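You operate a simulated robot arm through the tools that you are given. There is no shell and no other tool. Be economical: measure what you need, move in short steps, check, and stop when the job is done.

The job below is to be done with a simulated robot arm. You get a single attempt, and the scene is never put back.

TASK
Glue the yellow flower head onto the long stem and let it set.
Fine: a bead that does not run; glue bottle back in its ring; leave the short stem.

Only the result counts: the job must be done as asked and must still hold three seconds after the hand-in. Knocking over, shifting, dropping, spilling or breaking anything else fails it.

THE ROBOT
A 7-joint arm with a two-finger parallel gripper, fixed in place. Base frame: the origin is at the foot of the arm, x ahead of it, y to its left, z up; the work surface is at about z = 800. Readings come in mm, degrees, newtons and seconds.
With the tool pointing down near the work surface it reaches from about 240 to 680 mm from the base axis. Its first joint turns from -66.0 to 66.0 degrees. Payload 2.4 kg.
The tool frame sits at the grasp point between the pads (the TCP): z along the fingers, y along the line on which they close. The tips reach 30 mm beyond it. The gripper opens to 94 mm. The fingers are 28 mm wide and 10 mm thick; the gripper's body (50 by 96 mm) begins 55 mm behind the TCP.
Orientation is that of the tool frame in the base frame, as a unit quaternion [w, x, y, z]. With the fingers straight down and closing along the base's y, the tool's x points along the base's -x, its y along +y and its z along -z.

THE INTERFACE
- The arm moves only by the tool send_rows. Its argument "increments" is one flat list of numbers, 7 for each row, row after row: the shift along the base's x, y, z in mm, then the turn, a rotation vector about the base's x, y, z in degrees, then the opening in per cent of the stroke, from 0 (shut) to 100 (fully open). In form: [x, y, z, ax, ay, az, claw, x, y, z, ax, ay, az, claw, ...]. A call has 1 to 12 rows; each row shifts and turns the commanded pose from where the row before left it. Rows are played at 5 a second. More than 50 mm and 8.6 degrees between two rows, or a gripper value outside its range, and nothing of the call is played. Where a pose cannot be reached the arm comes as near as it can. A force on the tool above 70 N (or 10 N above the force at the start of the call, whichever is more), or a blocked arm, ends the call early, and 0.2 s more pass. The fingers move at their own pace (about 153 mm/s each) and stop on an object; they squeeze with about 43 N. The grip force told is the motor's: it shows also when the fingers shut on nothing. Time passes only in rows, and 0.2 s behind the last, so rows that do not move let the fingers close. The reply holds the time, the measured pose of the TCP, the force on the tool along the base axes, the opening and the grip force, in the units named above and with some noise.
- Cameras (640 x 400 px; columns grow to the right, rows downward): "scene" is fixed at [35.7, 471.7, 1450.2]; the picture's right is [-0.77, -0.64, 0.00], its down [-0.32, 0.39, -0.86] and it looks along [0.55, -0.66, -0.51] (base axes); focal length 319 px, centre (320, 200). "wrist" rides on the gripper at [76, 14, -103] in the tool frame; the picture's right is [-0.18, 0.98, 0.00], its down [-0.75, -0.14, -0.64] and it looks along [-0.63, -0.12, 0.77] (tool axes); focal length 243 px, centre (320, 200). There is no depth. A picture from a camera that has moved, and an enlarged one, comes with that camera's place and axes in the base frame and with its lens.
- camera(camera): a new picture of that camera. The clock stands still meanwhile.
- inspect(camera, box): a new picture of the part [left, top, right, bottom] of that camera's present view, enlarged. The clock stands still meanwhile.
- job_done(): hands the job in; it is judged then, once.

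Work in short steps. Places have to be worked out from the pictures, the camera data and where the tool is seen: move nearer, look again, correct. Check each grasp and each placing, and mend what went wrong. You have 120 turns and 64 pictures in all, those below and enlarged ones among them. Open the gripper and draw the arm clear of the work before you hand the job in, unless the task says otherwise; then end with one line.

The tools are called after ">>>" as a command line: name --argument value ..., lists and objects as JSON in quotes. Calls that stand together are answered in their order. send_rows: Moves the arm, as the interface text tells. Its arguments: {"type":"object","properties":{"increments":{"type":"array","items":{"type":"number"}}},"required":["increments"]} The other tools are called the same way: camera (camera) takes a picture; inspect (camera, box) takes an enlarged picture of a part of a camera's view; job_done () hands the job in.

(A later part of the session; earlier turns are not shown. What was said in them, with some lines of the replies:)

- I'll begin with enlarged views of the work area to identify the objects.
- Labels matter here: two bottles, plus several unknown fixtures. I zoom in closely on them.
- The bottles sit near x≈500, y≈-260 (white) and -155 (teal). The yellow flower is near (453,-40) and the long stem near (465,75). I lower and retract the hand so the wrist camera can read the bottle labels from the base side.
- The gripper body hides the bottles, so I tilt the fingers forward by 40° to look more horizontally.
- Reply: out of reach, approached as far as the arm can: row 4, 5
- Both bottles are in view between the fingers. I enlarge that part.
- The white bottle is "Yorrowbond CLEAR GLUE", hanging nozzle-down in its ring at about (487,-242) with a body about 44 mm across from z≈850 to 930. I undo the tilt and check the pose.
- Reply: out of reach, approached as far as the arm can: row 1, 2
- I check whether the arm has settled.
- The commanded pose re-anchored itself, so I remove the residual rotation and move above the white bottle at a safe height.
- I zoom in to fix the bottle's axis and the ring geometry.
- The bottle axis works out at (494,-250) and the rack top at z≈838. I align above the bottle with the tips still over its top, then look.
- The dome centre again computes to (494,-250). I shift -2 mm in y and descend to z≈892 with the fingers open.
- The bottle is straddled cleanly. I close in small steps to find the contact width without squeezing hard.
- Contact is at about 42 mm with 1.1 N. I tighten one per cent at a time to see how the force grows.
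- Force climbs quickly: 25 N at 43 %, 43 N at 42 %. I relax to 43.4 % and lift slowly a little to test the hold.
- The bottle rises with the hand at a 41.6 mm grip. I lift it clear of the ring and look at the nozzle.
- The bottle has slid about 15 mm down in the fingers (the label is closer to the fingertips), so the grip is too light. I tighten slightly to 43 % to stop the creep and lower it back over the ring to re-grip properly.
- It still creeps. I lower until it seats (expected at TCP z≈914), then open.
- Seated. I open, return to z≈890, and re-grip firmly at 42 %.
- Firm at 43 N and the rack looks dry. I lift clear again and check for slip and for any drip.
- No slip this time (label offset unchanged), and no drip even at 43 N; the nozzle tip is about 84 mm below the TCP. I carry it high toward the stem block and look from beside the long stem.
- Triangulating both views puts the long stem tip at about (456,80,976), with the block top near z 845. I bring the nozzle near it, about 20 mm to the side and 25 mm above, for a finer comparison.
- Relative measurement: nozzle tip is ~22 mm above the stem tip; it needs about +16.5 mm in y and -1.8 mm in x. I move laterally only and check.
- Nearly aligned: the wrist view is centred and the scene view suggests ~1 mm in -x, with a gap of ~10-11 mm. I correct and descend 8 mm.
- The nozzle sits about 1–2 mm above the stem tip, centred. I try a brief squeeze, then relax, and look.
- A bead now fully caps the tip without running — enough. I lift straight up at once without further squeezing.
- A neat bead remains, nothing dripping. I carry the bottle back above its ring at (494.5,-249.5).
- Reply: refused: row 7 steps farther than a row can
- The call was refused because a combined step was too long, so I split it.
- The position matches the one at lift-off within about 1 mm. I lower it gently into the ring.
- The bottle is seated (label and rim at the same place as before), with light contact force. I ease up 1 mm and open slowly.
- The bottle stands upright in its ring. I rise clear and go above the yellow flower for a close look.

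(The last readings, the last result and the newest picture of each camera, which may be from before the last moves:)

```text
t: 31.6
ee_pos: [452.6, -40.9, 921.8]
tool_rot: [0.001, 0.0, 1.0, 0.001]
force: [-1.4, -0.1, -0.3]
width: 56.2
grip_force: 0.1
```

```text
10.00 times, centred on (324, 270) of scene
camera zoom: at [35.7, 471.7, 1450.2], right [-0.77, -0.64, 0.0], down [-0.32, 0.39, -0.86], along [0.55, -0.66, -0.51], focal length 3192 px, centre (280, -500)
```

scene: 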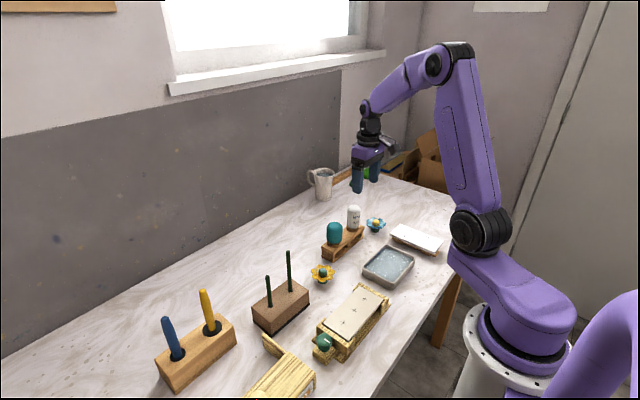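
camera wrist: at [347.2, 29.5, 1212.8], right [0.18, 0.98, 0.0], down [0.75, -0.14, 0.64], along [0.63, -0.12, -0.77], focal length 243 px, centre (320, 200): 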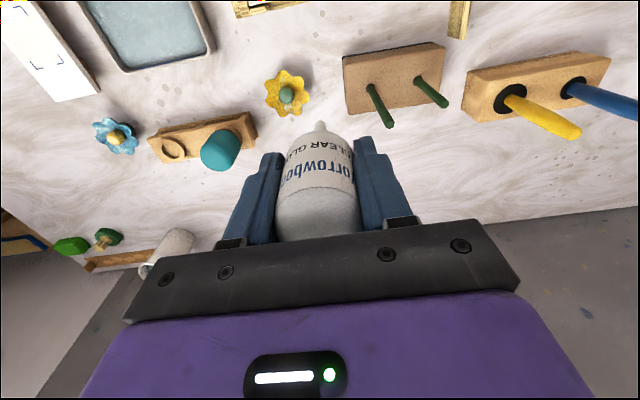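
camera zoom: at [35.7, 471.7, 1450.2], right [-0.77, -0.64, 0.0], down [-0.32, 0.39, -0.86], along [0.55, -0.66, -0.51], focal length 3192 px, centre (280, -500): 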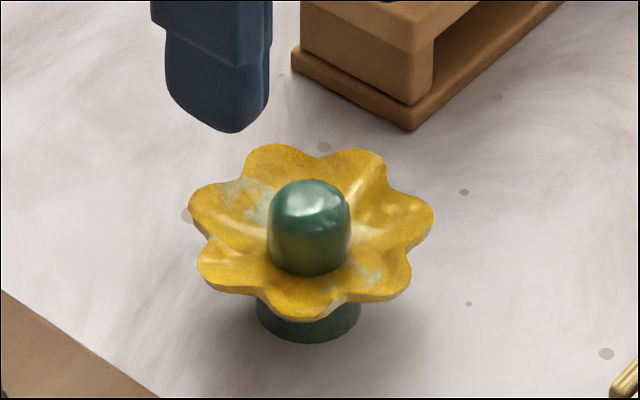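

The flower's teal-green centre knob (≈23 mm wide, rising above the petals) is the natural grip; it sits within a few mm below the TCP. I narrow to 40 % and descend until the tips are just above the knob, then look again.

>>> send_rows --increments '[-2, 0, -20, 0, 0, 0, 40, 0, 0, -18, 0, 0, 0, 40, 0, 0, 0, 0, 0, 0, 40]'

>>> inspect --camera "wrist" --box '[240, 70, 400, 190]'

>>> inspect --camera "scene" --box '[300, 250, 348, 290]'

```text
t: 32.4
ee_pos: [451.1, -40.7, 883.4]
tool_rot: [0.001, 0.0, 1.0, 0.001]
force: [-0.3, -0.6, -0.5]
width: 37.5
grip_force: 0.1
```

```text
3.33 times, centred on (320, 130) of wrist
camera zoom: at [375.0, -25.7, 986.7], right [0.18, 0.98, 0.0], down [0.75, -0.14, 0.64], along [0.63, -0.12, -0.77], focal length 809 px, centre (320, 433)
```

zoom: 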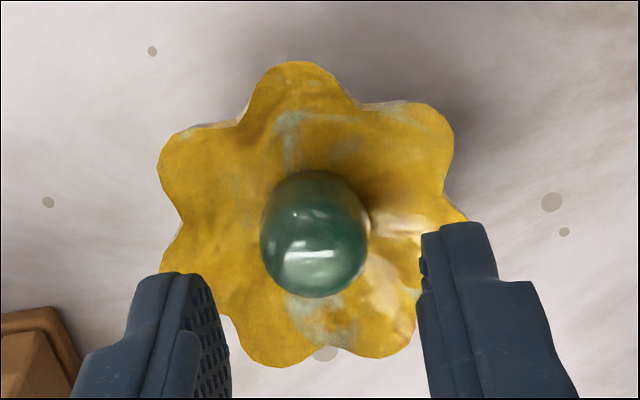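

```text
10.00 times, centred on (324, 270) of scene
camera zoom: at [35.7, 471.7, 1450.2], right [-0.77, -0.64, 0.0], down [-0.32, 0.39, -0.86], along [0.55, -0.66, -0.51], focal length 3192 px, centre (280, -500)
```

zoom: 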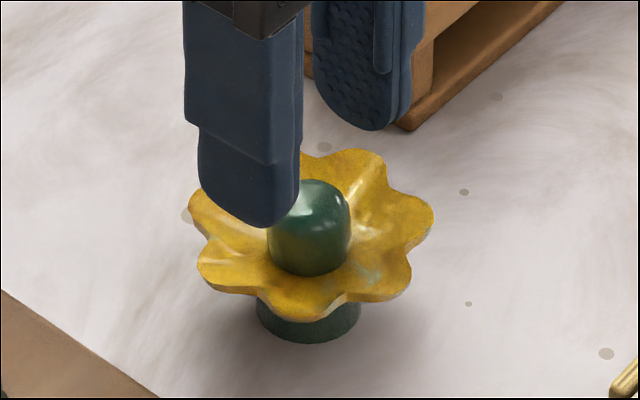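

The knob spans roughly z 829–853 and its centre is near x≈447. I shift -4 mm in x and descend so the tips end just above the petals, watching force.

>>> send_rows --increments '[-4, 0, 0, 0, 0, 0, 37, 0, 0, -7, 0, 0, 0, 37, 0, 0, -6, 0, 0, 0, 37, 0, 0, -5, 0, 0, 0, 37, 0, 0, 0, 0, 0, 0, 37]'

>>> inspect --camera "scene" --box '[300, 250, 348, 290]'

>>> inspect --camera "wrist" --box '[240, 80, 400, 200]'

```text
t: 33.6
ee_pos: [447.6, -41.0, 865.0]
tool_rot: [0.001, 0.0, 1.0, 0.002]
force: [1.0, 0.2, -0.6]
width: 34.9
grip_force: 0.1
```

```text
10.00 times, centred on (324, 270) of scene
camera zoom: at [35.7, 471.7, 1450.2], right [-0.77, -0.64, 0.0], down [-0.32, 0.39, -0.86], along [0.55, -0.66, -0.51], focal length 3192 px, centre (280, -500)
```

zoom: 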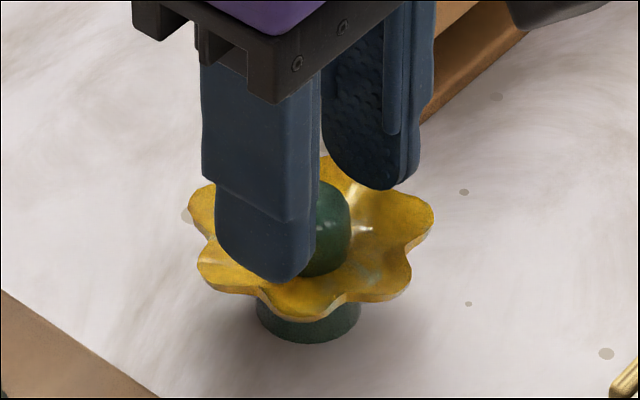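

```text
3.33 times, centred on (320, 140) of wrist
camera zoom: at [370.5, -25.7, 968.7], right [0.18, 0.98, 0.0], down [0.75, -0.14, 0.64], along [0.63, -0.12, -0.77], focal length 809 px, centre (320, 400)
```

zoom: 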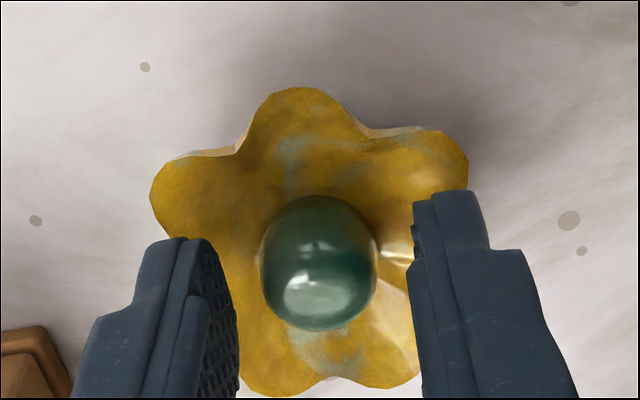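

The fingers straddle the knob with no contact force. I close on it in steps.

>>> send_rows --increments '[0, 0, 0, 0, 0, 0, 30, 0, 0, 0, 0, 0, 0, 26, 0, 0, 0, 0, 0, 0, 24, 0, 0, 0, 0, 0, 0, 23]'

>>> send_rows --increments '[0, 0, 0, 0, 0, 0, 22, 0, 0, 0, 0, 0, 0, 21, 0, 0, 0, 0, 0, 0, 21]'

```text
t: 34.6
ee_pos: [446.3, -39.0, 866.6]
tool_rot: [0.001, 0.001, 1.0, 0.001]
force: [0.1, 0.5, -0.5]
width: 22.6
grip_force: 0.7
```

```text
t: 35.4
ee_pos: [446.7, -40.7, 865.3]
tool_rot: [0.001, 0.0, 1.0, 0.001]
force: [0.7, 0.8, 0.2]
width: 21.1
grip_force: 43.0
```

Gripped at about 21–22 mm with 43 N. I lift 15 mm and check that the flower follows and stays level.

>>> send_rows --increments '[0, 0, 5, 0, 0, 0, 20, 0, 0, 25, 0, 0, 0, 20, 0, 0, 0, 0, 0, 0, 20]'

>>> inspect --camera "scene" --box '[300, 240, 348, 290]'

```text
t: 36.2
ee_pos: [446.8, -40.6, 895.2]
tool_rot: [0.0, 0.001, 1.0, 0.001]
force: [0.5, -0.2, -0.5]
width: 18.9
grip_force: 0.0
```

```text
8.00 times, centred on (324, 265) of scene
camera zoom: at [35.7, 471.7, 1450.2], right [-0.77, -0.64, 0.0], down [-0.32, 0.39, -0.86], along [0.55, -0.66, -0.51], focal length 2554 px, centre (288, -320)
```

zoom: 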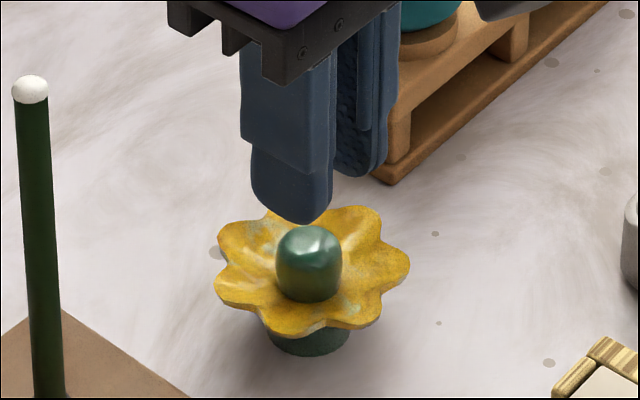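

The tips only caught the rounded top and slid off; the flower hasn't moved noticeably. I go deeper with a narrower opening, stepping down gently while watching force.

>>> send_rows --increments '[0, 0, 0, 0, 0, 0, 32, 0, 0, 0, 0, 0, 0, 32, 0, 0, -25, 0, 0, 0, 32, 0, 0, -6, 0, 0, 0, 32, 0, 0, -3, 0, 0, 0, 32, 0, 0, 0, 0, 0, 0, 32]'

>>> send_rows --increments '[0, 0, -2, 0, 0, 0, 32, 0, 0, 0, 0, 0, 0, 32]'

>>> inspect --camera "scene" --box '[300, 250, 348, 290]'

```text
t: 37.6
ee_pos: [446.4, -39.8, 861.7]
tool_rot: [0.001, -0.001, 1.0, 0.001]
force: [0.6, 0.4, 0.0]
width: 30.1
grip_force: 0.0
```

```text
t: 38.2
ee_pos: [447.3, -40.1, 859.6]
tool_rot: [0.001, 0.0, 1.0, 0.0]
force: [0.7, 0.6, -1.1]
width: 30.0
grip_force: 0.1
```

```text
10.00 times, centred on (324, 270) of scene
camera zoom: at [35.7, 471.7, 1450.2], right [-0.77, -0.64, 0.0], down [-0.32, 0.39, -0.86], along [0.55, -0.66, -0.51], focal length 3192 px, centre (280, -500)
```

zoom: 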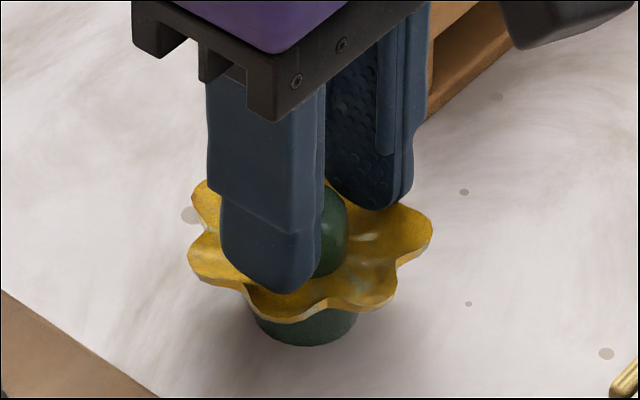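

The near finger seems to be pressing a petal and tipping the flower slightly. I raise 4 mm, narrow to 28 %, and look.

>>> send_rows --increments '[0, 0, 4, 0, 0, 0, 32, 0, 0, 0, 0, 0, 0, 28, 0, 0, 0, 0, 0, 0, 28]'

>>> inspect --camera "scene" --box '[300, 250, 348, 290]'

>>> inspect --camera "wrist" --box '[240, 80, 400, 200]'

```text
t: 39.0
ee_pos: [446.2, -39.7, 864.9]
tool_rot: [0.001, 0.0, 1.0, 0.001]
force: [-0.3, -0.1, 0.0]
width: 26.4
grip_force: 0.0
```

```text
10.00 times, centred on (324, 270) of scene
camera zoom: at [35.7, 471.7, 1450.2], right [-0.77, -0.64, 0.0], down [-0.32, 0.39, -0.86], along [0.55, -0.66, -0.51], focal length 3192 px, centre (280, -500)
```

zoom: 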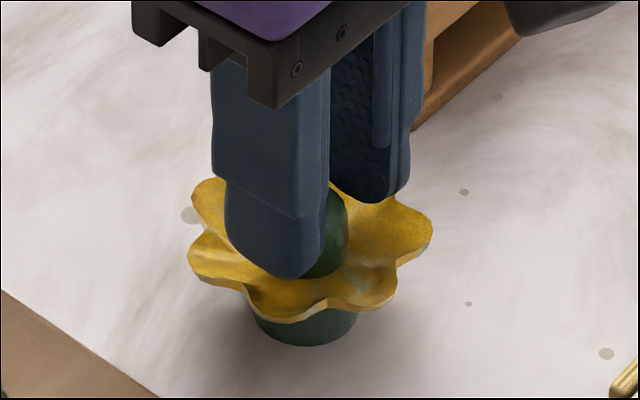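

```text
3.33 times, centred on (320, 140) of wrist
camera zoom: at [370.5, -25.5, 967.0], right [0.18, 0.98, 0.0], down [0.75, -0.14, 0.64], along [0.63, -0.12, -0.77], focal length 809 px, centre (320, 400)
```

zoom: 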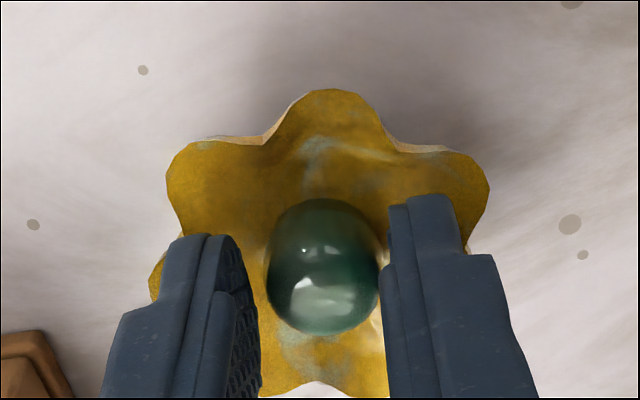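

The flower is upright, just turned a little about its axis and ~2 mm toward +y. I recentre, step down again with the narrow opening, and grip.

>>> send_rows --increments '[0, 1.8, 0, 0, 0, 0, 28, 0, 0, -3, 0, 0, 0, 28, 0, 0, -3, 0, 0, 0, 28, 0, 0, 0, 0, 0, 0, 28]'

>>> send_rows --increments '[0, 0, 0, 0, 0, 0, 26, 0, 0, 0, 0, 0, 0, 24, 0, 0, 0, 0, 0, 0, 24]'

>>> send_rows --increments '[0, 0, 0, 0, 0, 0, 23, 0, 0, 0, 0, 0, 0, 22, 0, 0, 0, 0, 0, 0, 22]'

```text
t: 40.0
ee_pos: [446.9, -37.7, 857.9]
tool_rot: [0.001, -0.001, 1.0, 0.001]
force: [-0.5, 0.6, 1.8]
width: 26.3
grip_force: 0.1
```

```text
t: 40.8
ee_pos: [446.6, -37.7, 857.9]
tool_rot: [0.001, -0.001, 1.0, 0.001]
force: [0.7, -0.7, 1.0]
width: 23.3
grip_force: 0.4
```

```text
t: 41.6
ee_pos: [446.5, -38.3, 858.4]
tool_rot: [0.0, 0.001, 1.0, 0.001]
force: [-0.2, -0.4, 1.9]
width: 21.8
grip_force: 11.8
```

Contact at about 21.8 mm. I tighten to full grip and lift a few mm.

>>> send_rows --increments '[0, 0, 0, 0, 0, 0, 20, 0, 0, 0, 0, 0, 0, 20, 0, 0, 5, 0, 0, 0, 20, 0, 0, 10, 0, 0, 0, 20, 0, 0, 0, 0, 0, 0, 20]'

>>> inspect --camera "scene" --box '[300, 240, 348, 290]'

```text
t: 42.8
ee_pos: [447.0, -38.2, 871.5]
tool_rot: [0.001, 0.0, 1.0, 0.001]
force: [0.1, 0.7, 0.4]
width: 20.7
grip_force: 42.7
```

```text
8.00 times, centred on (324, 265) of scene
camera zoom: at [35.7, 471.7, 1450.2], right [-0.77, -0.64, 0.0], down [-0.32, 0.39, -0.86], along [0.55, -0.66, -0.51], focal length 2554 px, centre (288, -320)
```

zoom: 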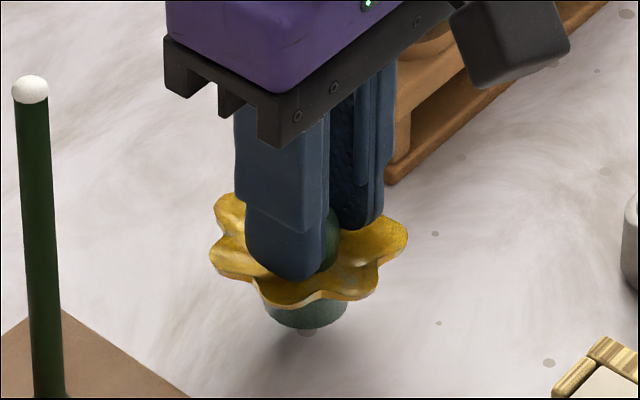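

Flower is held level. I lift it to a safe height, move part way, and check for slip and its offset from the TCP.

>>> send_rows --increments '[0, 0, 30, 0, 0, 0, 20, 0, 0, 40, 0, 0, 0, 20, 0, 0, 40, 0, 0, 0, 20, 0, 0, 40, 0, 0, 0, 20, 0, 0, 40, 0, 0, 0, 20, 0, 20, 0, 0, 0, 0, 20, 0, 20, 0, 0, 0, 0, 20, 0, 0, 0, 0, 0, 0, 20]'

>>> inspect --camera "scene" --box '[270, 190, 334, 256]'

>>> inspect --camera "wrist" --box '[240, 60, 440, 200]'

```text
t: 44.6
ee_pos: [448.2, 2.5, 1063.2]
tool_rot: [0.001, 0.0, 1.0, 0.001]
force: [0.5, -0.2, -1.0]
width: 20.8
grip_force: 43.2
```

```text
6.06 times, centred on (302, 223) of scene
camera zoom: at [35.7, 471.7, 1450.2], right [-0.77, -0.64, 0.0], down [-0.32, 0.39, -0.86], along [0.55, -0.66, -0.51], focal length 1935 px, centre (429, 61)
```

zoom: 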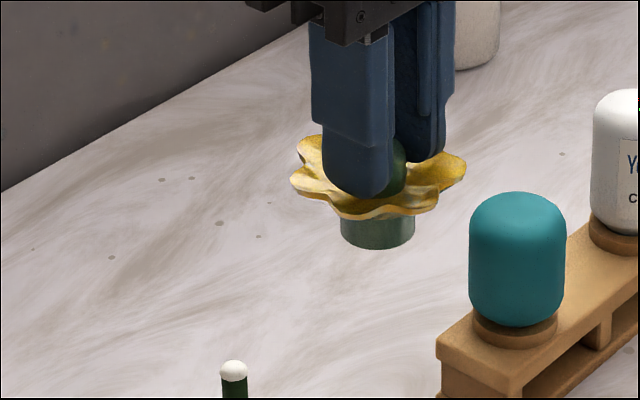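

```text
2.86 times, centred on (340, 130) of wrist
camera zoom: at [371.2, 16.7, 1166.6], right [0.18, 0.98, 0.0], down [0.75, -0.14, 0.64], along [0.63, -0.12, -0.77], focal length 693 px, centre (263, 400)
```

zoom: 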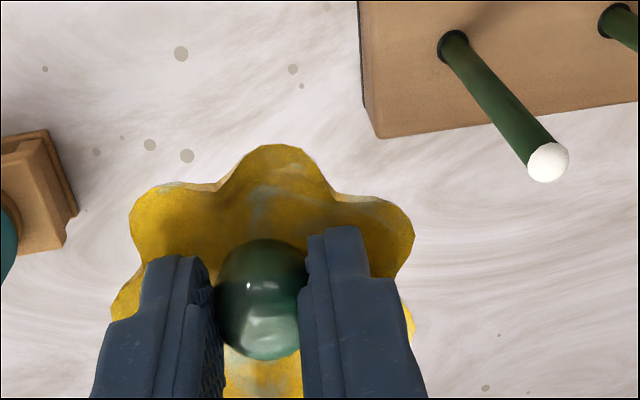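

The flower is level and firm; calyx bottom is about 58 mm below the TCP. I move over the stem at about 25 mm clearance and compare in the scene view.

>>> send_rows --increments '[3, 30, 0, 0, 0, 0, 20, 3, 30, 0, 0, 0, 0, 20, 1.5, 16.5, 0, 0, 0, 0, 20, 0, 0, -10, 0, 0, 0, 20, 0, 0, 0, 0, 0, 0, 20]'

>>> inspect --camera "scene" --box '[265, 210, 313, 260]'

```text
t: 45.8
ee_pos: [454.1, 78.1, 1052.5]
tool_rot: [0.0, 0.0, 1.0, 0.001]
force: [-0.9, 0.8, -1.3]
width: 20.9
grip_force: 43.4
```

```text
8.00 times, centred on (289, 235) of scene
camera zoom: at [35.7, 471.7, 1450.2], right [-0.77, -0.64, 0.0], down [-0.32, 0.39, -0.86], along [0.55, -0.66, -0.51], focal length 2554 px, centre (568, -80)
```

zoom: 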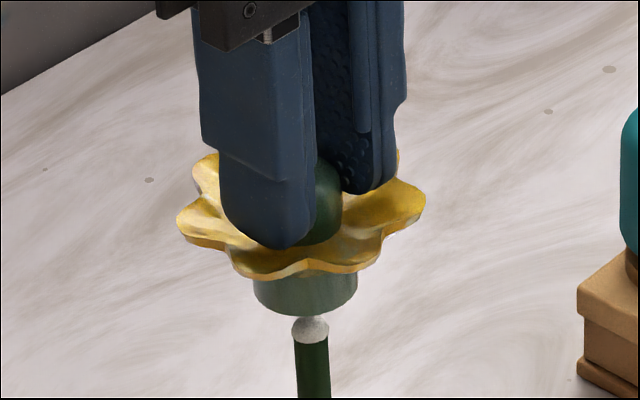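

Calyx centre is about 1 mm off the stem axis in the scene view, and my commanded y is 1.3 mm short of where the bead was laid. I correct both (dx -2.2, dy +1.3) and descend a bit.

>>> send_rows --increments '[-2.2, 1.3, 0, 0, 0, 0, 20, 0, 0, -6, 0, 0, 0, 20, 0, 0, 0, 0, 0, 0, 20]'

>>> inspect --camera "scene" --box '[265, 210, 313, 260]'

```text
t: 46.6
ee_pos: [453.3, 80.2, 1046.1]
tool_rot: [0.001, 0.0, 1.0, 0.002]
force: [0.7, -0.4, -0.7]
width: 20.6
grip_force: 43.2
```

```text
8.00 times, centred on (289, 235) of scene
camera zoom: at [35.7, 471.7, 1450.2], right [-0.77, -0.64, 0.0], down [-0.32, 0.39, -0.86], along [0.55, -0.66, -0.51], focal length 2554 px, centre (568, -80)
```

zoom: 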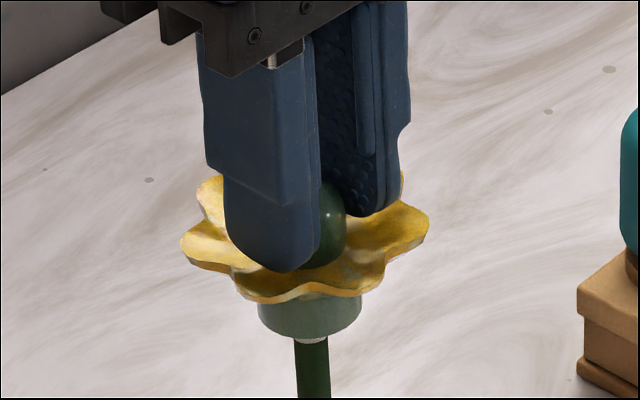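

Calyx and stem axes now coincide in view. I lower in small steps watching the vertical force.

>>> send_rows --increments '[0, 0, -2, 0, 0, 0, 20, 0, 0, -2, 0, 0, 0, 20, 0, 0, 0, 0, 0, 0, 20]'

>>> send_rows --increments '[0, 0, -2, 0, 0, 0, 20, 0, 0, 0, 0, 0, 0, 20]'

>>> send_rows --increments '[0, 0, -2, 0, 0, 0, 20, 0, 0, 0, 0, 0, 0, 20]'

>>> inspect --camera "scene" --box '[265, 210, 313, 260]'

```text
t: 47.4
ee_pos: [452.6, 77.9, 1043.0]
tool_rot: [0.001, -0.001, 1.0, 0.001]
force: [0.2, -0.8, -0.3]
width: 20.9
grip_force: 42.2
```

```text
t: 48.0
ee_pos: [451.2, 78.7, 1040.3]
tool_rot: [0.001, 0.0, 1.0, 0.001]
force: [0.9, 0.3, -1.1]
width: 20.6
grip_force: 43.1
```

```text
t: 48.6
ee_pos: [452.0, 79.4, 1038.3]
tool_rot: [0.001, 0.0, 1.0, 0.0]
force: [-0.4, -0.4, -1.0]
width: 20.8
grip_force: 43.0
```

```text
8.00 times, centred on (289, 235) of scene
camera zoom: at [35.7, 471.7, 1450.2], right [-0.77, -0.64, 0.0], down [-0.32, 0.39, -0.86], along [0.55, -0.66, -0.51], focal length 2554 px, centre (568, -80)
```

zoom: 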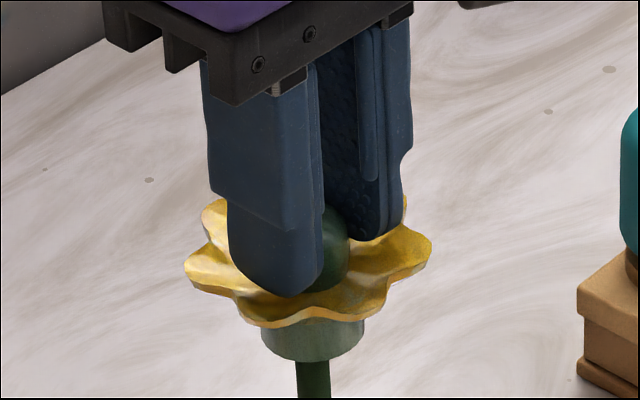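

Still free and aligned. I continue down 2 mm at a time until the force changes.

>>> send_rows --increments '[0, 0, -2, 0, 0, 0, 20, 0, 0, 0, 0, 0, 0, 20]'

>>> send_rows --increments '[0, 0, -2, 0, 0, 0, 20, 0, 0, 0, 0, 0, 0, 20]'

>>> send_rows --increments '[0, 0, -2, 0, 0, 0, 20, 0, 0, 0, 0, 0, 0, 20]'

```text
t: 49.2
ee_pos: [451.9, 78.9, 1037.1]
tool_rot: [0.001, 0.0, 1.0, 0.0]
force: [0.0, -1.0, -0.7]
width: 20.5
grip_force: 42.8
```

```text
t: 49.8
ee_pos: [452.5, 79.2, 1034.7]
tool_rot: [0.001, 0.0, 1.0, 0.001]
force: [-0.3, 0.6, 0.5]
width: 20.9
grip_force: 42.6
```

```text
t: 50.4
ee_pos: [452.3, 78.6, 1031.2]
tool_rot: [0.002, 0.0, 1.0, 0.001]
force: [0.1, 0.4, -1.0]
width: 20.6
grip_force: 43.2
```

No contact yet; the stem may be entering a socket. I step again and look.

>>> send_rows --increments '[0, 0, -2, 0, 0, 0, 20, 0, 0, 0, 0, 0, 0, 20]'

>>> send_rows --increments '[0, 0, -2, 0, 0, 0, 20, 0, 0, 0, 0, 0, 0, 20]'

>>> inspect --camera "scene" --box '[265, 220, 313, 270]'

```text
t: 51.0
ee_pos: [452.3, 78.3, 1031.0]
tool_rot: [0.0, -0.001, 1.0, 0.001]
force: [0.2, 0.3, 0.1]
width: 20.5
grip_force: 42.9
```

```text
t: 51.6
ee_pos: [452.4, 79.1, 1028.9]
tool_rot: [0.001, 0.0, 1.0, 0.001]
force: [0.3, 1.2, -0.5]
width: 20.9
grip_force: 42.9
```

```text
8.00 times, centred on (289, 245) of scene
camera zoom: at [35.7, 471.7, 1450.2], right [-0.77, -0.64, 0.0], down [-0.32, 0.39, -0.86], along [0.55, -0.66, -0.51], focal length 2554 px, centre (568, -160)
```

zoom: 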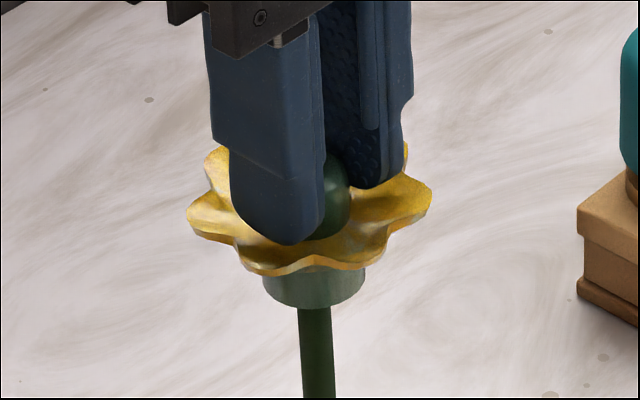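

The stem tip is now about 11 mm inside the calyx, so it is a socket. I keep lowering gently until it bottoms.

>>> send_rows --increments '[0, 0, -2, 0, 0, 0, 20, 0, 0, 0, 0, 0, 0, 20]'

>>> send_rows --increments '[0, 0, -1.5, 0, 0, 0, 20, 0, 0, 0, 0, 0, 0, 20]'

>>> send_rows --increments '[0, 0, -1.5, 0, 0, 0, 20, 0, 0, 0, 0, 0, 0, 20]'

```text
t: 52.2
ee_pos: [452.2, 79.6, 1026.8]
tool_rot: [0.001, 0.0, 1.0, 0.001]
force: [-0.5, -0.4, -1.6]
width: 20.7
grip_force: 42.9
```

```text
t: 52.8
ee_pos: [451.5, 80.8, 1025.4]
tool_rot: [0.0, 0.0, 1.0, 0.001]
force: [0.9, -0.2, -0.3]
width: 20.5
grip_force: 42.8
```

```text
t: 53.4
ee_pos: [452.5, 78.9, 1023.8]
tool_rot: [0.0, -0.001, 1.0, 0.002]
force: [-0.1, 0.1, -1.1]
width: 20.7
grip_force: 42.8
```

Still no contact. I verify with both cameras that the stem really is inside the calyx.

>>> inspect --camera "wrist" --box '[220, 40, 420, 200]'

>>> inspect --camera "scene" --box '[265, 230, 313, 280]'

```text
2.50 times, centred on (320, 120) of wrist
camera zoom: at [375.8, 93.9, 1126.6], right [0.18, 0.98, 0.0], down [0.75, -0.14, 0.64], along [0.63, -0.12, -0.77], focal length 606 px, centre (320, 400)
```

zoom: 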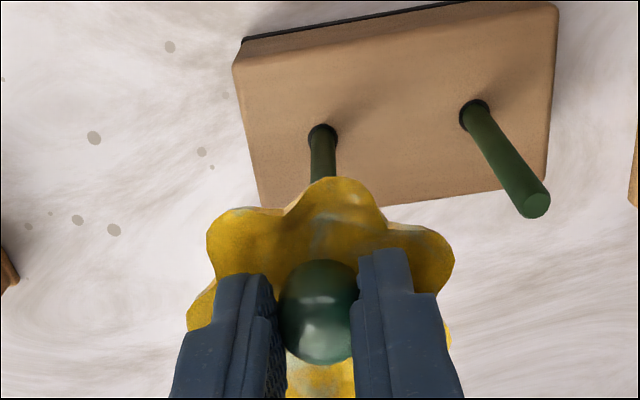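

```text
8.00 times, centred on (289, 255) of scene
camera zoom: at [35.7, 471.7, 1450.2], right [-0.77, -0.64, 0.0], down [-0.32, 0.39, -0.86], along [0.55, -0.66, -0.51], focal length 2554 px, centre (568, -240)
```

zoom: 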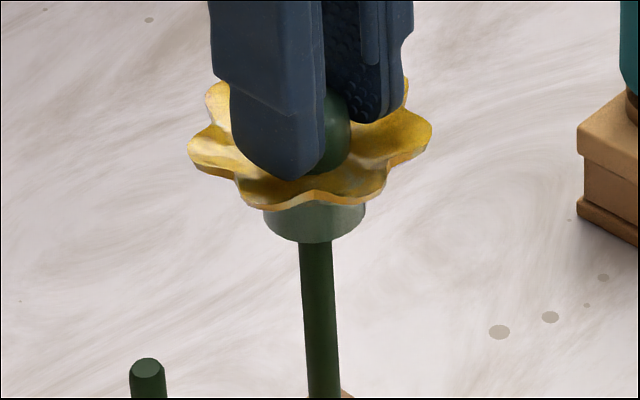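

The wrist view confirms the stem runs up under the flower's centre. I continue lowering until contact.

>>> send_rows --increments '[0, 0, -1.5, 0, 0, 0, 20, 0, 0, 0, 0, 0, 0, 20]'

>>> send_rows --increments '[0, 0, -1.5, 0, 0, 0, 20, 0, 0, 0, 0, 0, 0, 20]'

>>> send_rows --increments '[0, 0, -1.5, 0, 0, 0, 20, 0, 0, 0, 0, 0, 0, 20]'

```text
t: 54.0
ee_pos: [452.6, 79.7, 1022.1]
tool_rot: [0.001, 0.0, 1.0, 0.001]
force: [0.0, 0.6, -0.7]
width: 20.8
grip_force: 43.2
```

```text
t: 54.6
ee_pos: [451.9, 79.1, 1022.5]
tool_rot: [0.002, 0.0, 1.0, 0.001]
force: [0.0, -0.1, 16.2]
width: 20.8
grip_force: 43.1
```

```text
t: 55.2
ee_pos: [453.4, 80.0, 1021.8]
tool_rot: [0.004, 0.0, 1.0, 0.002]
force: [1.1, 0.5, 41.5]
width: 20.9
grip_force: 43.0
```

It has bottomed out with 41 N — more than needed. I back off about 2.2 mm to leave a light pressure and hold.

>>> send_rows --increments '[0, 0, 2.2, 0, 0, 0, 20, 0, 0, 0, 0, 0, 0, 20]'

>>> inspect --camera "scene" --box '[265, 230, 313, 280]'

```text
t: 55.8
ee_pos: [452.0, 78.3, 1020.6]
tool_rot: [0.0, 0.0, 1.0, 0.002]
force: [0.4, -0.4, 22.0]
width: 20.6
grip_force: 42.4
```

```text
8.00 times, centred on (289, 255) of scene
camera zoom: at [35.4, 471.6, 1450.2], right [-0.77, -0.64, 0.0], down [-0.32, 0.39, -0.86], along [0.55, -0.66, -0.51], focal length 2554 px, centre (568, -240)
```

zoom: 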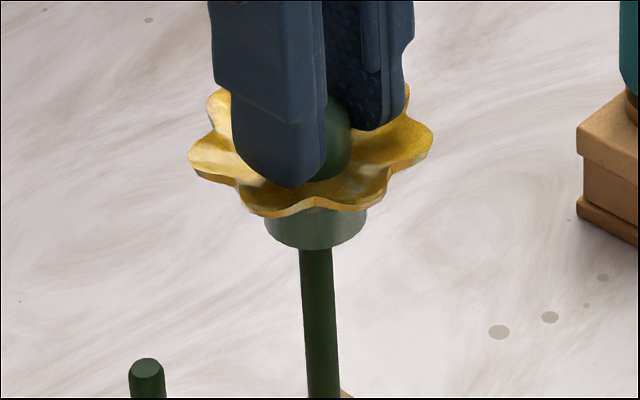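

Level and seated. I ease another 1.2 mm to a light pressure and start holding still so the glue sets.

>>> send_rows --increments '[0, 0, 1.2, 0, 0, 0, 20, 0, 0, 0, 0, 0, 0, 20, 0, 0, 0, 0, 0, 0, 20, 0, 0, 0, 0, 0, 0, 20, 0, 0, 0, 0, 0, 0, 20, 0, 0, 0, 0, 0, 0, 20, 0, 0, 0, 0, 0, 0, 20, 0, 0, 0, 0, 0, 0, 20, 0, 0, 0, 0, 0, 0, 20, 0, 0, 0, 0, 0, 0, 20, 0, 0, 0, 0, 0, 0, 20, 0, 0, 0, 0, 0, 0, 20]'

>>> send_rows --increments '[0, 0, 0, 0, 0, 0, 20, 0, 0, 0, 0, 0, 0, 20, 0, 0, 0, 0, 0, 0, 20, 0, 0, 0, 0, 0, 0, 20, 0, 0, 0, 0, 0, 0, 20, 0, 0, 0, 0, 0, 0, 20, 0, 0, 0, 0, 0, 0, 20, 0, 0, 0, 0, 0, 0, 20, 0, 0, 0, 0, 0, 0, 20, 0, 0, 0, 0, 0, 0, 20, 0, 0, 0, 0, 0, 0, 20, 0, 0, 0, 0, 0, 0, 20]'

>>> send_rows --increments '[0, 0, 0, 0, 0, 0, 20, 0, 0, 0, 0, 0, 0, 20, 0, 0, 0, 0, 0, 0, 20, 0, 0, 0, 0, 0, 0, 20, 0, 0, 0, 0, 0, 0, 20, 0, 0, 0, 0, 0, 0, 20, 0, 0, 0, 0, 0, 0, 20, 0, 0, 0, 0, 0, 0, 20, 0, 0, 0, 0, 0, 0, 20, 0, 0, 0, 0, 0, 0, 20, 0, 0, 0, 0, 0, 0, 20, 0, 0, 0, 0, 0, 0, 20]'

>>> send_rows --increments '[0, 0, 0, 0, 0, 0, 20, 0, 0, 0, 0, 0, 0, 20, 0, 0, 0, 0, 0, 0, 20, 0, 0, 0, 0, 0, 0, 20, 0, 0, 0, 0, 0, 0, 20, 0, 0, 0, 0, 0, 0, 20, 0, 0, 0, 0, 0, 0, 20, 0, 0, 0, 0, 0, 0, 20, 0, 0, 0, 0, 0, 0, 20, 0, 0, 0, 0, 0, 0, 20, 0, 0, 0, 0, 0, 0, 20, 0, 0, 0, 0, 0, 0, 20]'

```text
t: 58.4
ee_pos: [451.2, 79.5, 1022.1]
tool_rot: [0.001, 0.0, 1.0, 0.001]
force: [-0.2, 0.3, -1.1]
width: 20.5
grip_force: 42.8
```

```text
t: 61.0
ee_pos: [451.7, 78.0, 1022.3]
tool_rot: [0.001, 0.0, 1.0, 0.001]
force: [-0.2, 0.1, -1.5]
width: 20.8
grip_force: 43.1
```

```text
t: 63.6
ee_pos: [451.6, 78.5, 1022.5]
tool_rot: [0.001, 0.0, 1.0, 0.001]
force: [0.4, 1.2, -0.6]
width: 20.5
grip_force: 43.4
```

```text
t: 66.2
ee_pos: [452.3, 78.8, 1022.4]
tool_rot: [0.002, 0.001, 1.0, 0.001]
force: [1.0, 0.3, 0.0]
width: 20.5
grip_force: 43.3
```

Pressure fell to zero, so I press down 0.8 mm again for firm contact and continue holding.

>>> send_rows --increments '[0, 0, -0.8, 0, 0, 0, 20, 0, 0, 0, 0, 0, 0, 20, 0, 0, 0, 0, 0, 0, 20]'

>>> send_rows --increments '[0, 0, 0, 0, 0, 0, 20, 0, 0, 0, 0, 0, 0, 20, 0, 0, 0, 0, 0, 0, 20, 0, 0, 0, 0, 0, 0, 20, 0, 0, 0, 0, 0, 0, 20, 0, 0, 0, 0, 0, 0, 20, 0, 0, 0, 0, 0, 0, 20, 0, 0, 0, 0, 0, 0, 20, 0, 0, 0, 0, 0, 0, 20, 0, 0, 0, 0, 0, 0, 20, 0, 0, 0, 0, 0, 0, 20, 0, 0, 0, 0, 0, 0, 20]'

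>>> send_rows --increments '[0, 0, 0, 0, 0, 0, 20, 0, 0, 0, 0, 0, 0, 20, 0, 0, 0, 0, 0, 0, 20, 0, 0, 0, 0, 0, 0, 20, 0, 0, 0, 0, 0, 0, 20, 0, 0, 0, 0, 0, 0, 20, 0, 0, 0, 0, 0, 0, 20, 0, 0, 0, 0, 0, 0, 20, 0, 0, 0, 0, 0, 0, 20, 0, 0, 0, 0, 0, 0, 20, 0, 0, 0, 0, 0, 0, 20, 0, 0, 0, 0, 0, 0, 20]'

>>> send_rows --increments '[0, 0, 0, 0, 0, 0, 20, 0, 0, 0, 0, 0, 0, 20, 0, 0, 0, 0, 0, 0, 20, 0, 0, 0, 0, 0, 0, 20, 0, 0, 0, 0, 0, 0, 20, 0, 0, 0, 0, 0, 0, 20, 0, 0, 0, 0, 0, 0, 20, 0, 0, 0, 0, 0, 0, 20, 0, 0, 0, 0, 0, 0, 20, 0, 0, 0, 0, 0, 0, 20, 0, 0, 0, 0, 0, 0, 20, 0, 0, 0, 0, 0, 0, 20]'

>>> send_rows --increments '[0, 0, 0, 0, 0, 0, 20, 0, 0, 0, 0, 0, 0, 20, 0, 0, 0, 0, 0, 0, 20, 0, 0, 0, 0, 0, 0, 20, 0, 0, 0, 0, 0, 0, 20, 0, 0, 0, 0, 0, 0, 20, 0, 0, 0, 0, 0, 0, 20, 0, 0, 0, 0, 0, 0, 20, 0, 0, 0, 0, 0, 0, 20, 0, 0, 0, 0, 0, 0, 20, 0, 0, 0, 0, 0, 0, 20, 0, 0, 0, 0, 0, 0, 20]'

>>> send_rows --increments '[0, 0, 0, 0, 0, 0, 20, 0, 0, 0, 0, 0, 0, 20, 0, 0, 0, 0, 0, 0, 20, 0, 0, 0, 0, 0, 0, 20, 0, 0, 0, 0, 0, 0, 20, 0, 0, 0, 0, 0, 0, 20, 0, 0, 0, 0, 0, 0, 20, 0, 0, 0, 0, 0, 0, 20, 0, 0, 0, 0, 0, 0, 20, 0, 0, 0, 0, 0, 0, 20, 0, 0, 0, 0, 0, 0, 20, 0, 0, 0, 0, 0, 0, 20]'

>>> send_rows --increments '[0, 0, 0, 0, 0, 0, 20, 0, 0, 0, 0, 0, 0, 20, 0, 0, 0, 0, 0, 0, 20, 0, 0, 0, 0, 0, 0, 20, 0, 0, 0, 0, 0, 0, 20, 0, 0, 0, 0, 0, 0, 20, 0, 0, 0, 0, 0, 0, 20, 0, 0, 0, 0, 0, 0, 20, 0, 0, 0, 0, 0, 0, 20, 0, 0, 0, 0, 0, 0, 20, 0, 0, 0, 0, 0, 0, 20, 0, 0, 0, 0, 0, 0, 20]'

```text
t: 67.0
ee_pos: [451.3, 78.9, 1021.7]
tool_rot: [0.001, 0.0, 1.0, 0.0]
force: [-0.2, 0.7, 3.9]
width: 20.6
grip_force: 42.6
```

```text
t: 69.6
ee_pos: [451.4, 78.1, 1021.5]
tool_rot: [0.001, 0.0, 1.0, 0.001]
force: [0.6, -1.0, 7.5]
width: 20.7
grip_force: 43.4
```

```text
t: 72.2
ee_pos: [451.4, 79.5, 1021.9]
tool_rot: [0.002, 0.0, 1.0, 0.001]
force: [0.8, 0.0, 7.6]
width: 20.6
grip_force: 42.6
```

```text
t: 74.8
ee_pos: [451.4, 79.6, 1020.7]
tool_rot: [0.001, 0.0, 1.0, 0.001]
force: [-0.2, 0.5, 6.4]
width: 20.5
grip_force: 42.5
```

```text
t: 77.4
ee_pos: [451.0, 80.3, 1021.4]
tool_rot: [0.001, 0.0, 1.0, 0.0]
force: [-0.6, -0.2, 5.3]
width: 20.5
grip_force: 42.9
```

```text
t: 80.0
ee_pos: [451.6, 78.8, 1022.1]
tool_rot: [0.001, 0.0, 1.0, 0.001]
force: [-0.3, -0.5, 5.5]
width: 20.4
grip_force: 43.3
```

```text
t: 82.6
ee_pos: [452.5, 78.8, 1021.4]
tool_rot: [0.001, 0.001, 1.0, 0.001]
force: [-0.5, 0.6, 7.2]
width: 20.6
grip_force: 43.1
```

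Steady light pressure of about 6 N. I hold for another stretch to be safe.

>>> send_rows --increments '[0, 0, 0, 0, 0, 0, 20, 0, 0, 0, 0, 0, 0, 20, 0, 0, 0, 0, 0, 0, 20, 0, 0, 0, 0, 0, 0, 20, 0, 0, 0, 0, 0, 0, 20, 0, 0, 0, 0, 0, 0, 20, 0, 0, 0, 0, 0, 0, 20, 0, 0, 0, 0, 0, 0, 20, 0, 0, 0, 0, 0, 0, 20, 0, 0, 0, 0, 0, 0, 20, 0, 0, 0, 0, 0, 0, 20, 0, 0, 0, 0, 0, 0, 20]'

>>> send_rows --increments '[0, 0, 0, 0, 0, 0, 20, 0, 0, 0, 0, 0, 0, 20, 0, 0, 0, 0, 0, 0, 20, 0, 0, 0, 0, 0, 0, 20, 0, 0, 0, 0, 0, 0, 20, 0, 0, 0, 0, 0, 0, 20, 0, 0, 0, 0, 0, 0, 20, 0, 0, 0, 0, 0, 0, 20, 0, 0, 0, 0, 0, 0, 20, 0, 0, 0, 0, 0, 0, 20, 0, 0, 0, 0, 0, 0, 20, 0, 0, 0, 0, 0, 0, 20]'

>>> send_rows --increments '[0, 0, 0, 0, 0, 0, 20, 0, 0, 0, 0, 0, 0, 20, 0, 0, 0, 0, 0, 0, 20, 0, 0, 0, 0, 0, 0, 20, 0, 0, 0, 0, 0, 0, 20, 0, 0, 0, 0, 0, 0, 20, 0, 0, 0, 0, 0, 0, 20, 0, 0, 0, 0, 0, 0, 20, 0, 0, 0, 0, 0, 0, 20, 0, 0, 0, 0, 0, 0, 20, 0, 0, 0, 0, 0, 0, 20, 0, 0, 0, 0, 0, 0, 20]'

>>> send_rows --increments '[0, 0, 0, 0, 0, 0, 20, 0, 0, 0, 0, 0, 0, 20, 0, 0, 0, 0, 0, 0, 20, 0, 0, 0, 0, 0, 0, 20, 0, 0, 0, 0, 0, 0, 20, 0, 0, 0, 0, 0, 0, 20, 0, 0, 0, 0, 0, 0, 20, 0, 0, 0, 0, 0, 0, 20, 0, 0, 0, 0, 0, 0, 20, 0, 0, 0, 0, 0, 0, 20, 0, 0, 0, 0, 0, 0, 20, 0, 0, 0, 0, 0, 0, 20]'

>>> send_rows --increments '[0, 0, 0, 0, 0, 0, 20, 0, 0, 0, 0, 0, 0, 20, 0, 0, 0, 0, 0, 0, 20, 0, 0, 0, 0, 0, 0, 20, 0, 0, 0, 0, 0, 0, 20, 0, 0, 0, 0, 0, 0, 20, 0, 0, 0, 0, 0, 0, 20, 0, 0, 0, 0, 0, 0, 20, 0, 0, 0, 0, 0, 0, 20, 0, 0, 0, 0, 0, 0, 20, 0, 0, 0, 0, 0, 0, 20, 0, 0, 0, 0, 0, 0, 20]'

>>> send_rows --increments '[0, 0, 0, 0, 0, 0, 20, 0, 0, 0, 0, 0, 0, 20, 0, 0, 0, 0, 0, 0, 20, 0, 0, 0, 0, 0, 0, 20, 0, 0, 0, 0, 0, 0, 20, 0, 0, 0, 0, 0, 0, 20, 0, 0, 0, 0, 0, 0, 20, 0, 0, 0, 0, 0, 0, 20, 0, 0, 0, 0, 0, 0, 20, 0, 0, 0, 0, 0, 0, 20, 0, 0, 0, 0, 0, 0, 20, 0, 0, 0, 0, 0, 0, 20]'

>>> send_rows --increments '[0, 0, 0, 0, 0, 0, 20, 0, 0, 0, 0, 0, 0, 20, 0, 0, 0, 0, 0, 0, 20, 0, 0, 0, 0, 0, 0, 20, 0, 0, 0, 0, 0, 0, 20, 0, 0, 0, 0, 0, 0, 20, 0, 0, 0, 0, 0, 0, 20, 0, 0, 0, 0, 0, 0, 20, 0, 0, 0, 0, 0, 0, 20, 0, 0, 0, 0, 0, 0, 20, 0, 0, 0, 0, 0, 0, 20, 0, 0, 0, 0, 0, 0, 20]'

>>> send_rows --increments '[0, 0, 0, 0, 0, 0, 20, 0, 0, 0, 0, 0, 0, 20, 0, 0, 0, 0, 0, 0, 20, 0, 0, 0, 0, 0, 0, 20, 0, 0, 0, 0, 0, 0, 20, 0, 0, 0, 0, 0, 0, 20, 0, 0, 0, 0, 0, 0, 20, 0, 0, 0, 0, 0, 0, 20, 0, 0, 0, 0, 0, 0, 20, 0, 0, 0, 0, 0, 0, 20, 0, 0, 0, 0, 0, 0, 20, 0, 0, 0, 0, 0, 0, 20]'

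```text
t: 85.2
ee_pos: [451.4, 79.4, 1020.3]
tool_rot: [0.001, 0.0, 1.0, 0.001]
force: [-0.6, 0.5, 6.9]
width: 20.9
grip_force: 43.2
```

```text
t: 87.8
ee_pos: [451.9, 80.1, 1022.1]
tool_rot: [0.001, 0.0, 1.0, 0.001]
force: [0.4, 0.2, 7.1]
width: 20.8
grip_force: 43.4
```

```text
t: 90.4
ee_pos: [451.9, 77.9, 1021.3]
tool_rot: [0.001, 0.0, 1.0, 0.002]
force: [-0.2, 0.3, 7.5]
width: 20.9
grip_force: 42.7
```

```text
t: 93.0
ee_pos: [452.9, 79.4, 1021.8]
tool_rot: [0.001, 0.0, 1.0, 0.001]
force: [1.4, 0.4, 6.5]
width: 20.9
grip_force: 43.4
```

```text
t: 95.6
ee_pos: [450.9, 79.1, 1022.2]
tool_rot: [0.001, 0.0, 1.0, 0.001]
force: [-0.6, -0.1, 5.1]
width: 20.7
grip_force: 43.0
```

```text
t: 98.2
ee_pos: [451.2, 80.3, 1021.6]
tool_rot: [0.001, -0.001, 1.0, 0.001]
force: [-0.4, 0.5, 6.6]
width: 20.8
grip_force: 43.3
```

```text
t: 100.8
ee_pos: [451.9, 79.6, 1021.5]
tool_rot: [0.001, 0.0, 1.0, 0.002]
force: [-0.1, 0.7, 6.5]
width: 20.8
grip_force: 43.4
```

```text
t: 103.4
ee_pos: [452.5, 79.3, 1020.5]
tool_rot: [0.001, 0.0, 1.0, 0.002]
force: [1.0, 0.2, 6.7]
width: 20.7
grip_force: 42.6
```

Held about 47 s. I release gently in steps and rise straight up, then check.

>>> send_rows --increments '[0, 0, 0.8, 0, 0, 0, 20, 0, 0, 0, 0, 0, 0, 23, 0, 0, 0, 0, 0, 0, 26, 0, 0, 0, 0, 0, 0, 30, 0, 0, 0, 0, 0, 0, 32]'

>>> send_rows --increments '[0, 0, 5, 0, 0, 0, 32, 0, 0, 15, 0, 0, 0, 34, 0, 0, 40, 0, 0, 0, 40, 0, 0, 40, 0, 0, 0, 40, 0, 0, 40, 0, 0, 0, 40]'

>>> inspect --camera "scene" --box '[220, 190, 400, 340]'

```text
t: 104.6
ee_pos: [452.6, 79.1, 1021.6]
tool_rot: [0.001, 0.0, 1.0, 0.001]
force: [1.0, 0.3, 0.2]
width: 30.1
grip_force: 0.0
```

```text
t: 105.8
ee_pos: [454.0, 79.9, 1162.6]
tool_rot: [0.0, 0.0, 1.0, 0.001]
force: [0.3, -0.6, -0.2]
width: 37.7
grip_force: 0.1
```

```text
2.67 times, centred on (310, 265) of scene
camera zoom: at [35.7, 471.7, 1450.2], right [-0.77, -0.64, 0.0], down [-0.32, 0.39, -0.86], along [0.55, -0.66, -0.51], focal length 851 px, centre (347, 27)
```

zoom: 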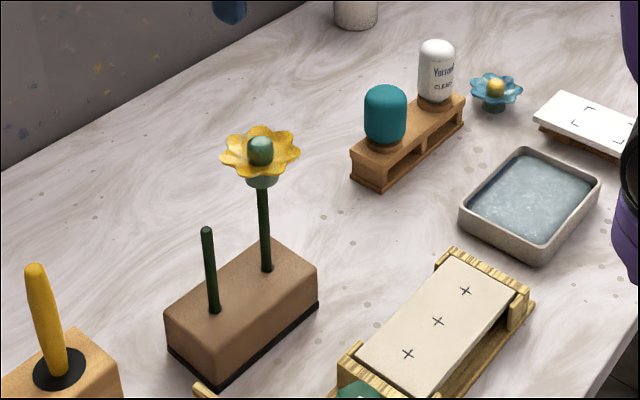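

The flower stands level on the long stem, the bottle is in its ring, and everything else is untouched. I open the hand and draw the arm well clear.

>>> send_rows --increments '[0, 0, 45, 0, 0, 0, 60, 0, 0, 45, 0, 0, 0, 100, -10, -45, 0, 0, 0, 0, 100, -10, -45, 0, 0, 0, 0, 100, -10, -45, 0, 0, 0, 0, 100, -10, -45, 0, 0, 0, 0, 100, 0, 0, 0, 0, 0, 0, 100]'

>>> inspect --camera "scene" --box '[250, 200, 340, 280]'

```text
t: 107.4
ee_pos: [411.9, -101.3, 1251.9]
tool_rot: [0.001, 0.0, 1.0, 0.0]
force: [-0.2, 0.2, -0.3]
width: 94.1
grip_force: 0.0
```

```text
5.00 times, centred on (295, 240) of scene
camera zoom: at [35.7, 471.7, 1450.2], right [-0.77, -0.64, 0.0], down [-0.32, 0.39, -0.86], along [0.55, -0.66, -0.51], focal length 1596 px, centre (445, 0)
```

zoom: 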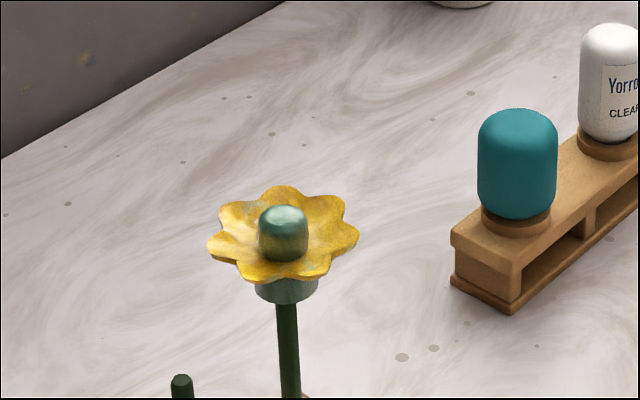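

The flower is stable and no glue is running down the stem, so I hand the job in.

>>> job_done

```text
The job is handed in.
```

The yellow flower head is glued onto the long stem and was held about 47 s to set; no glue ran, the bottle is back in its ring, and the short stem was left alone.
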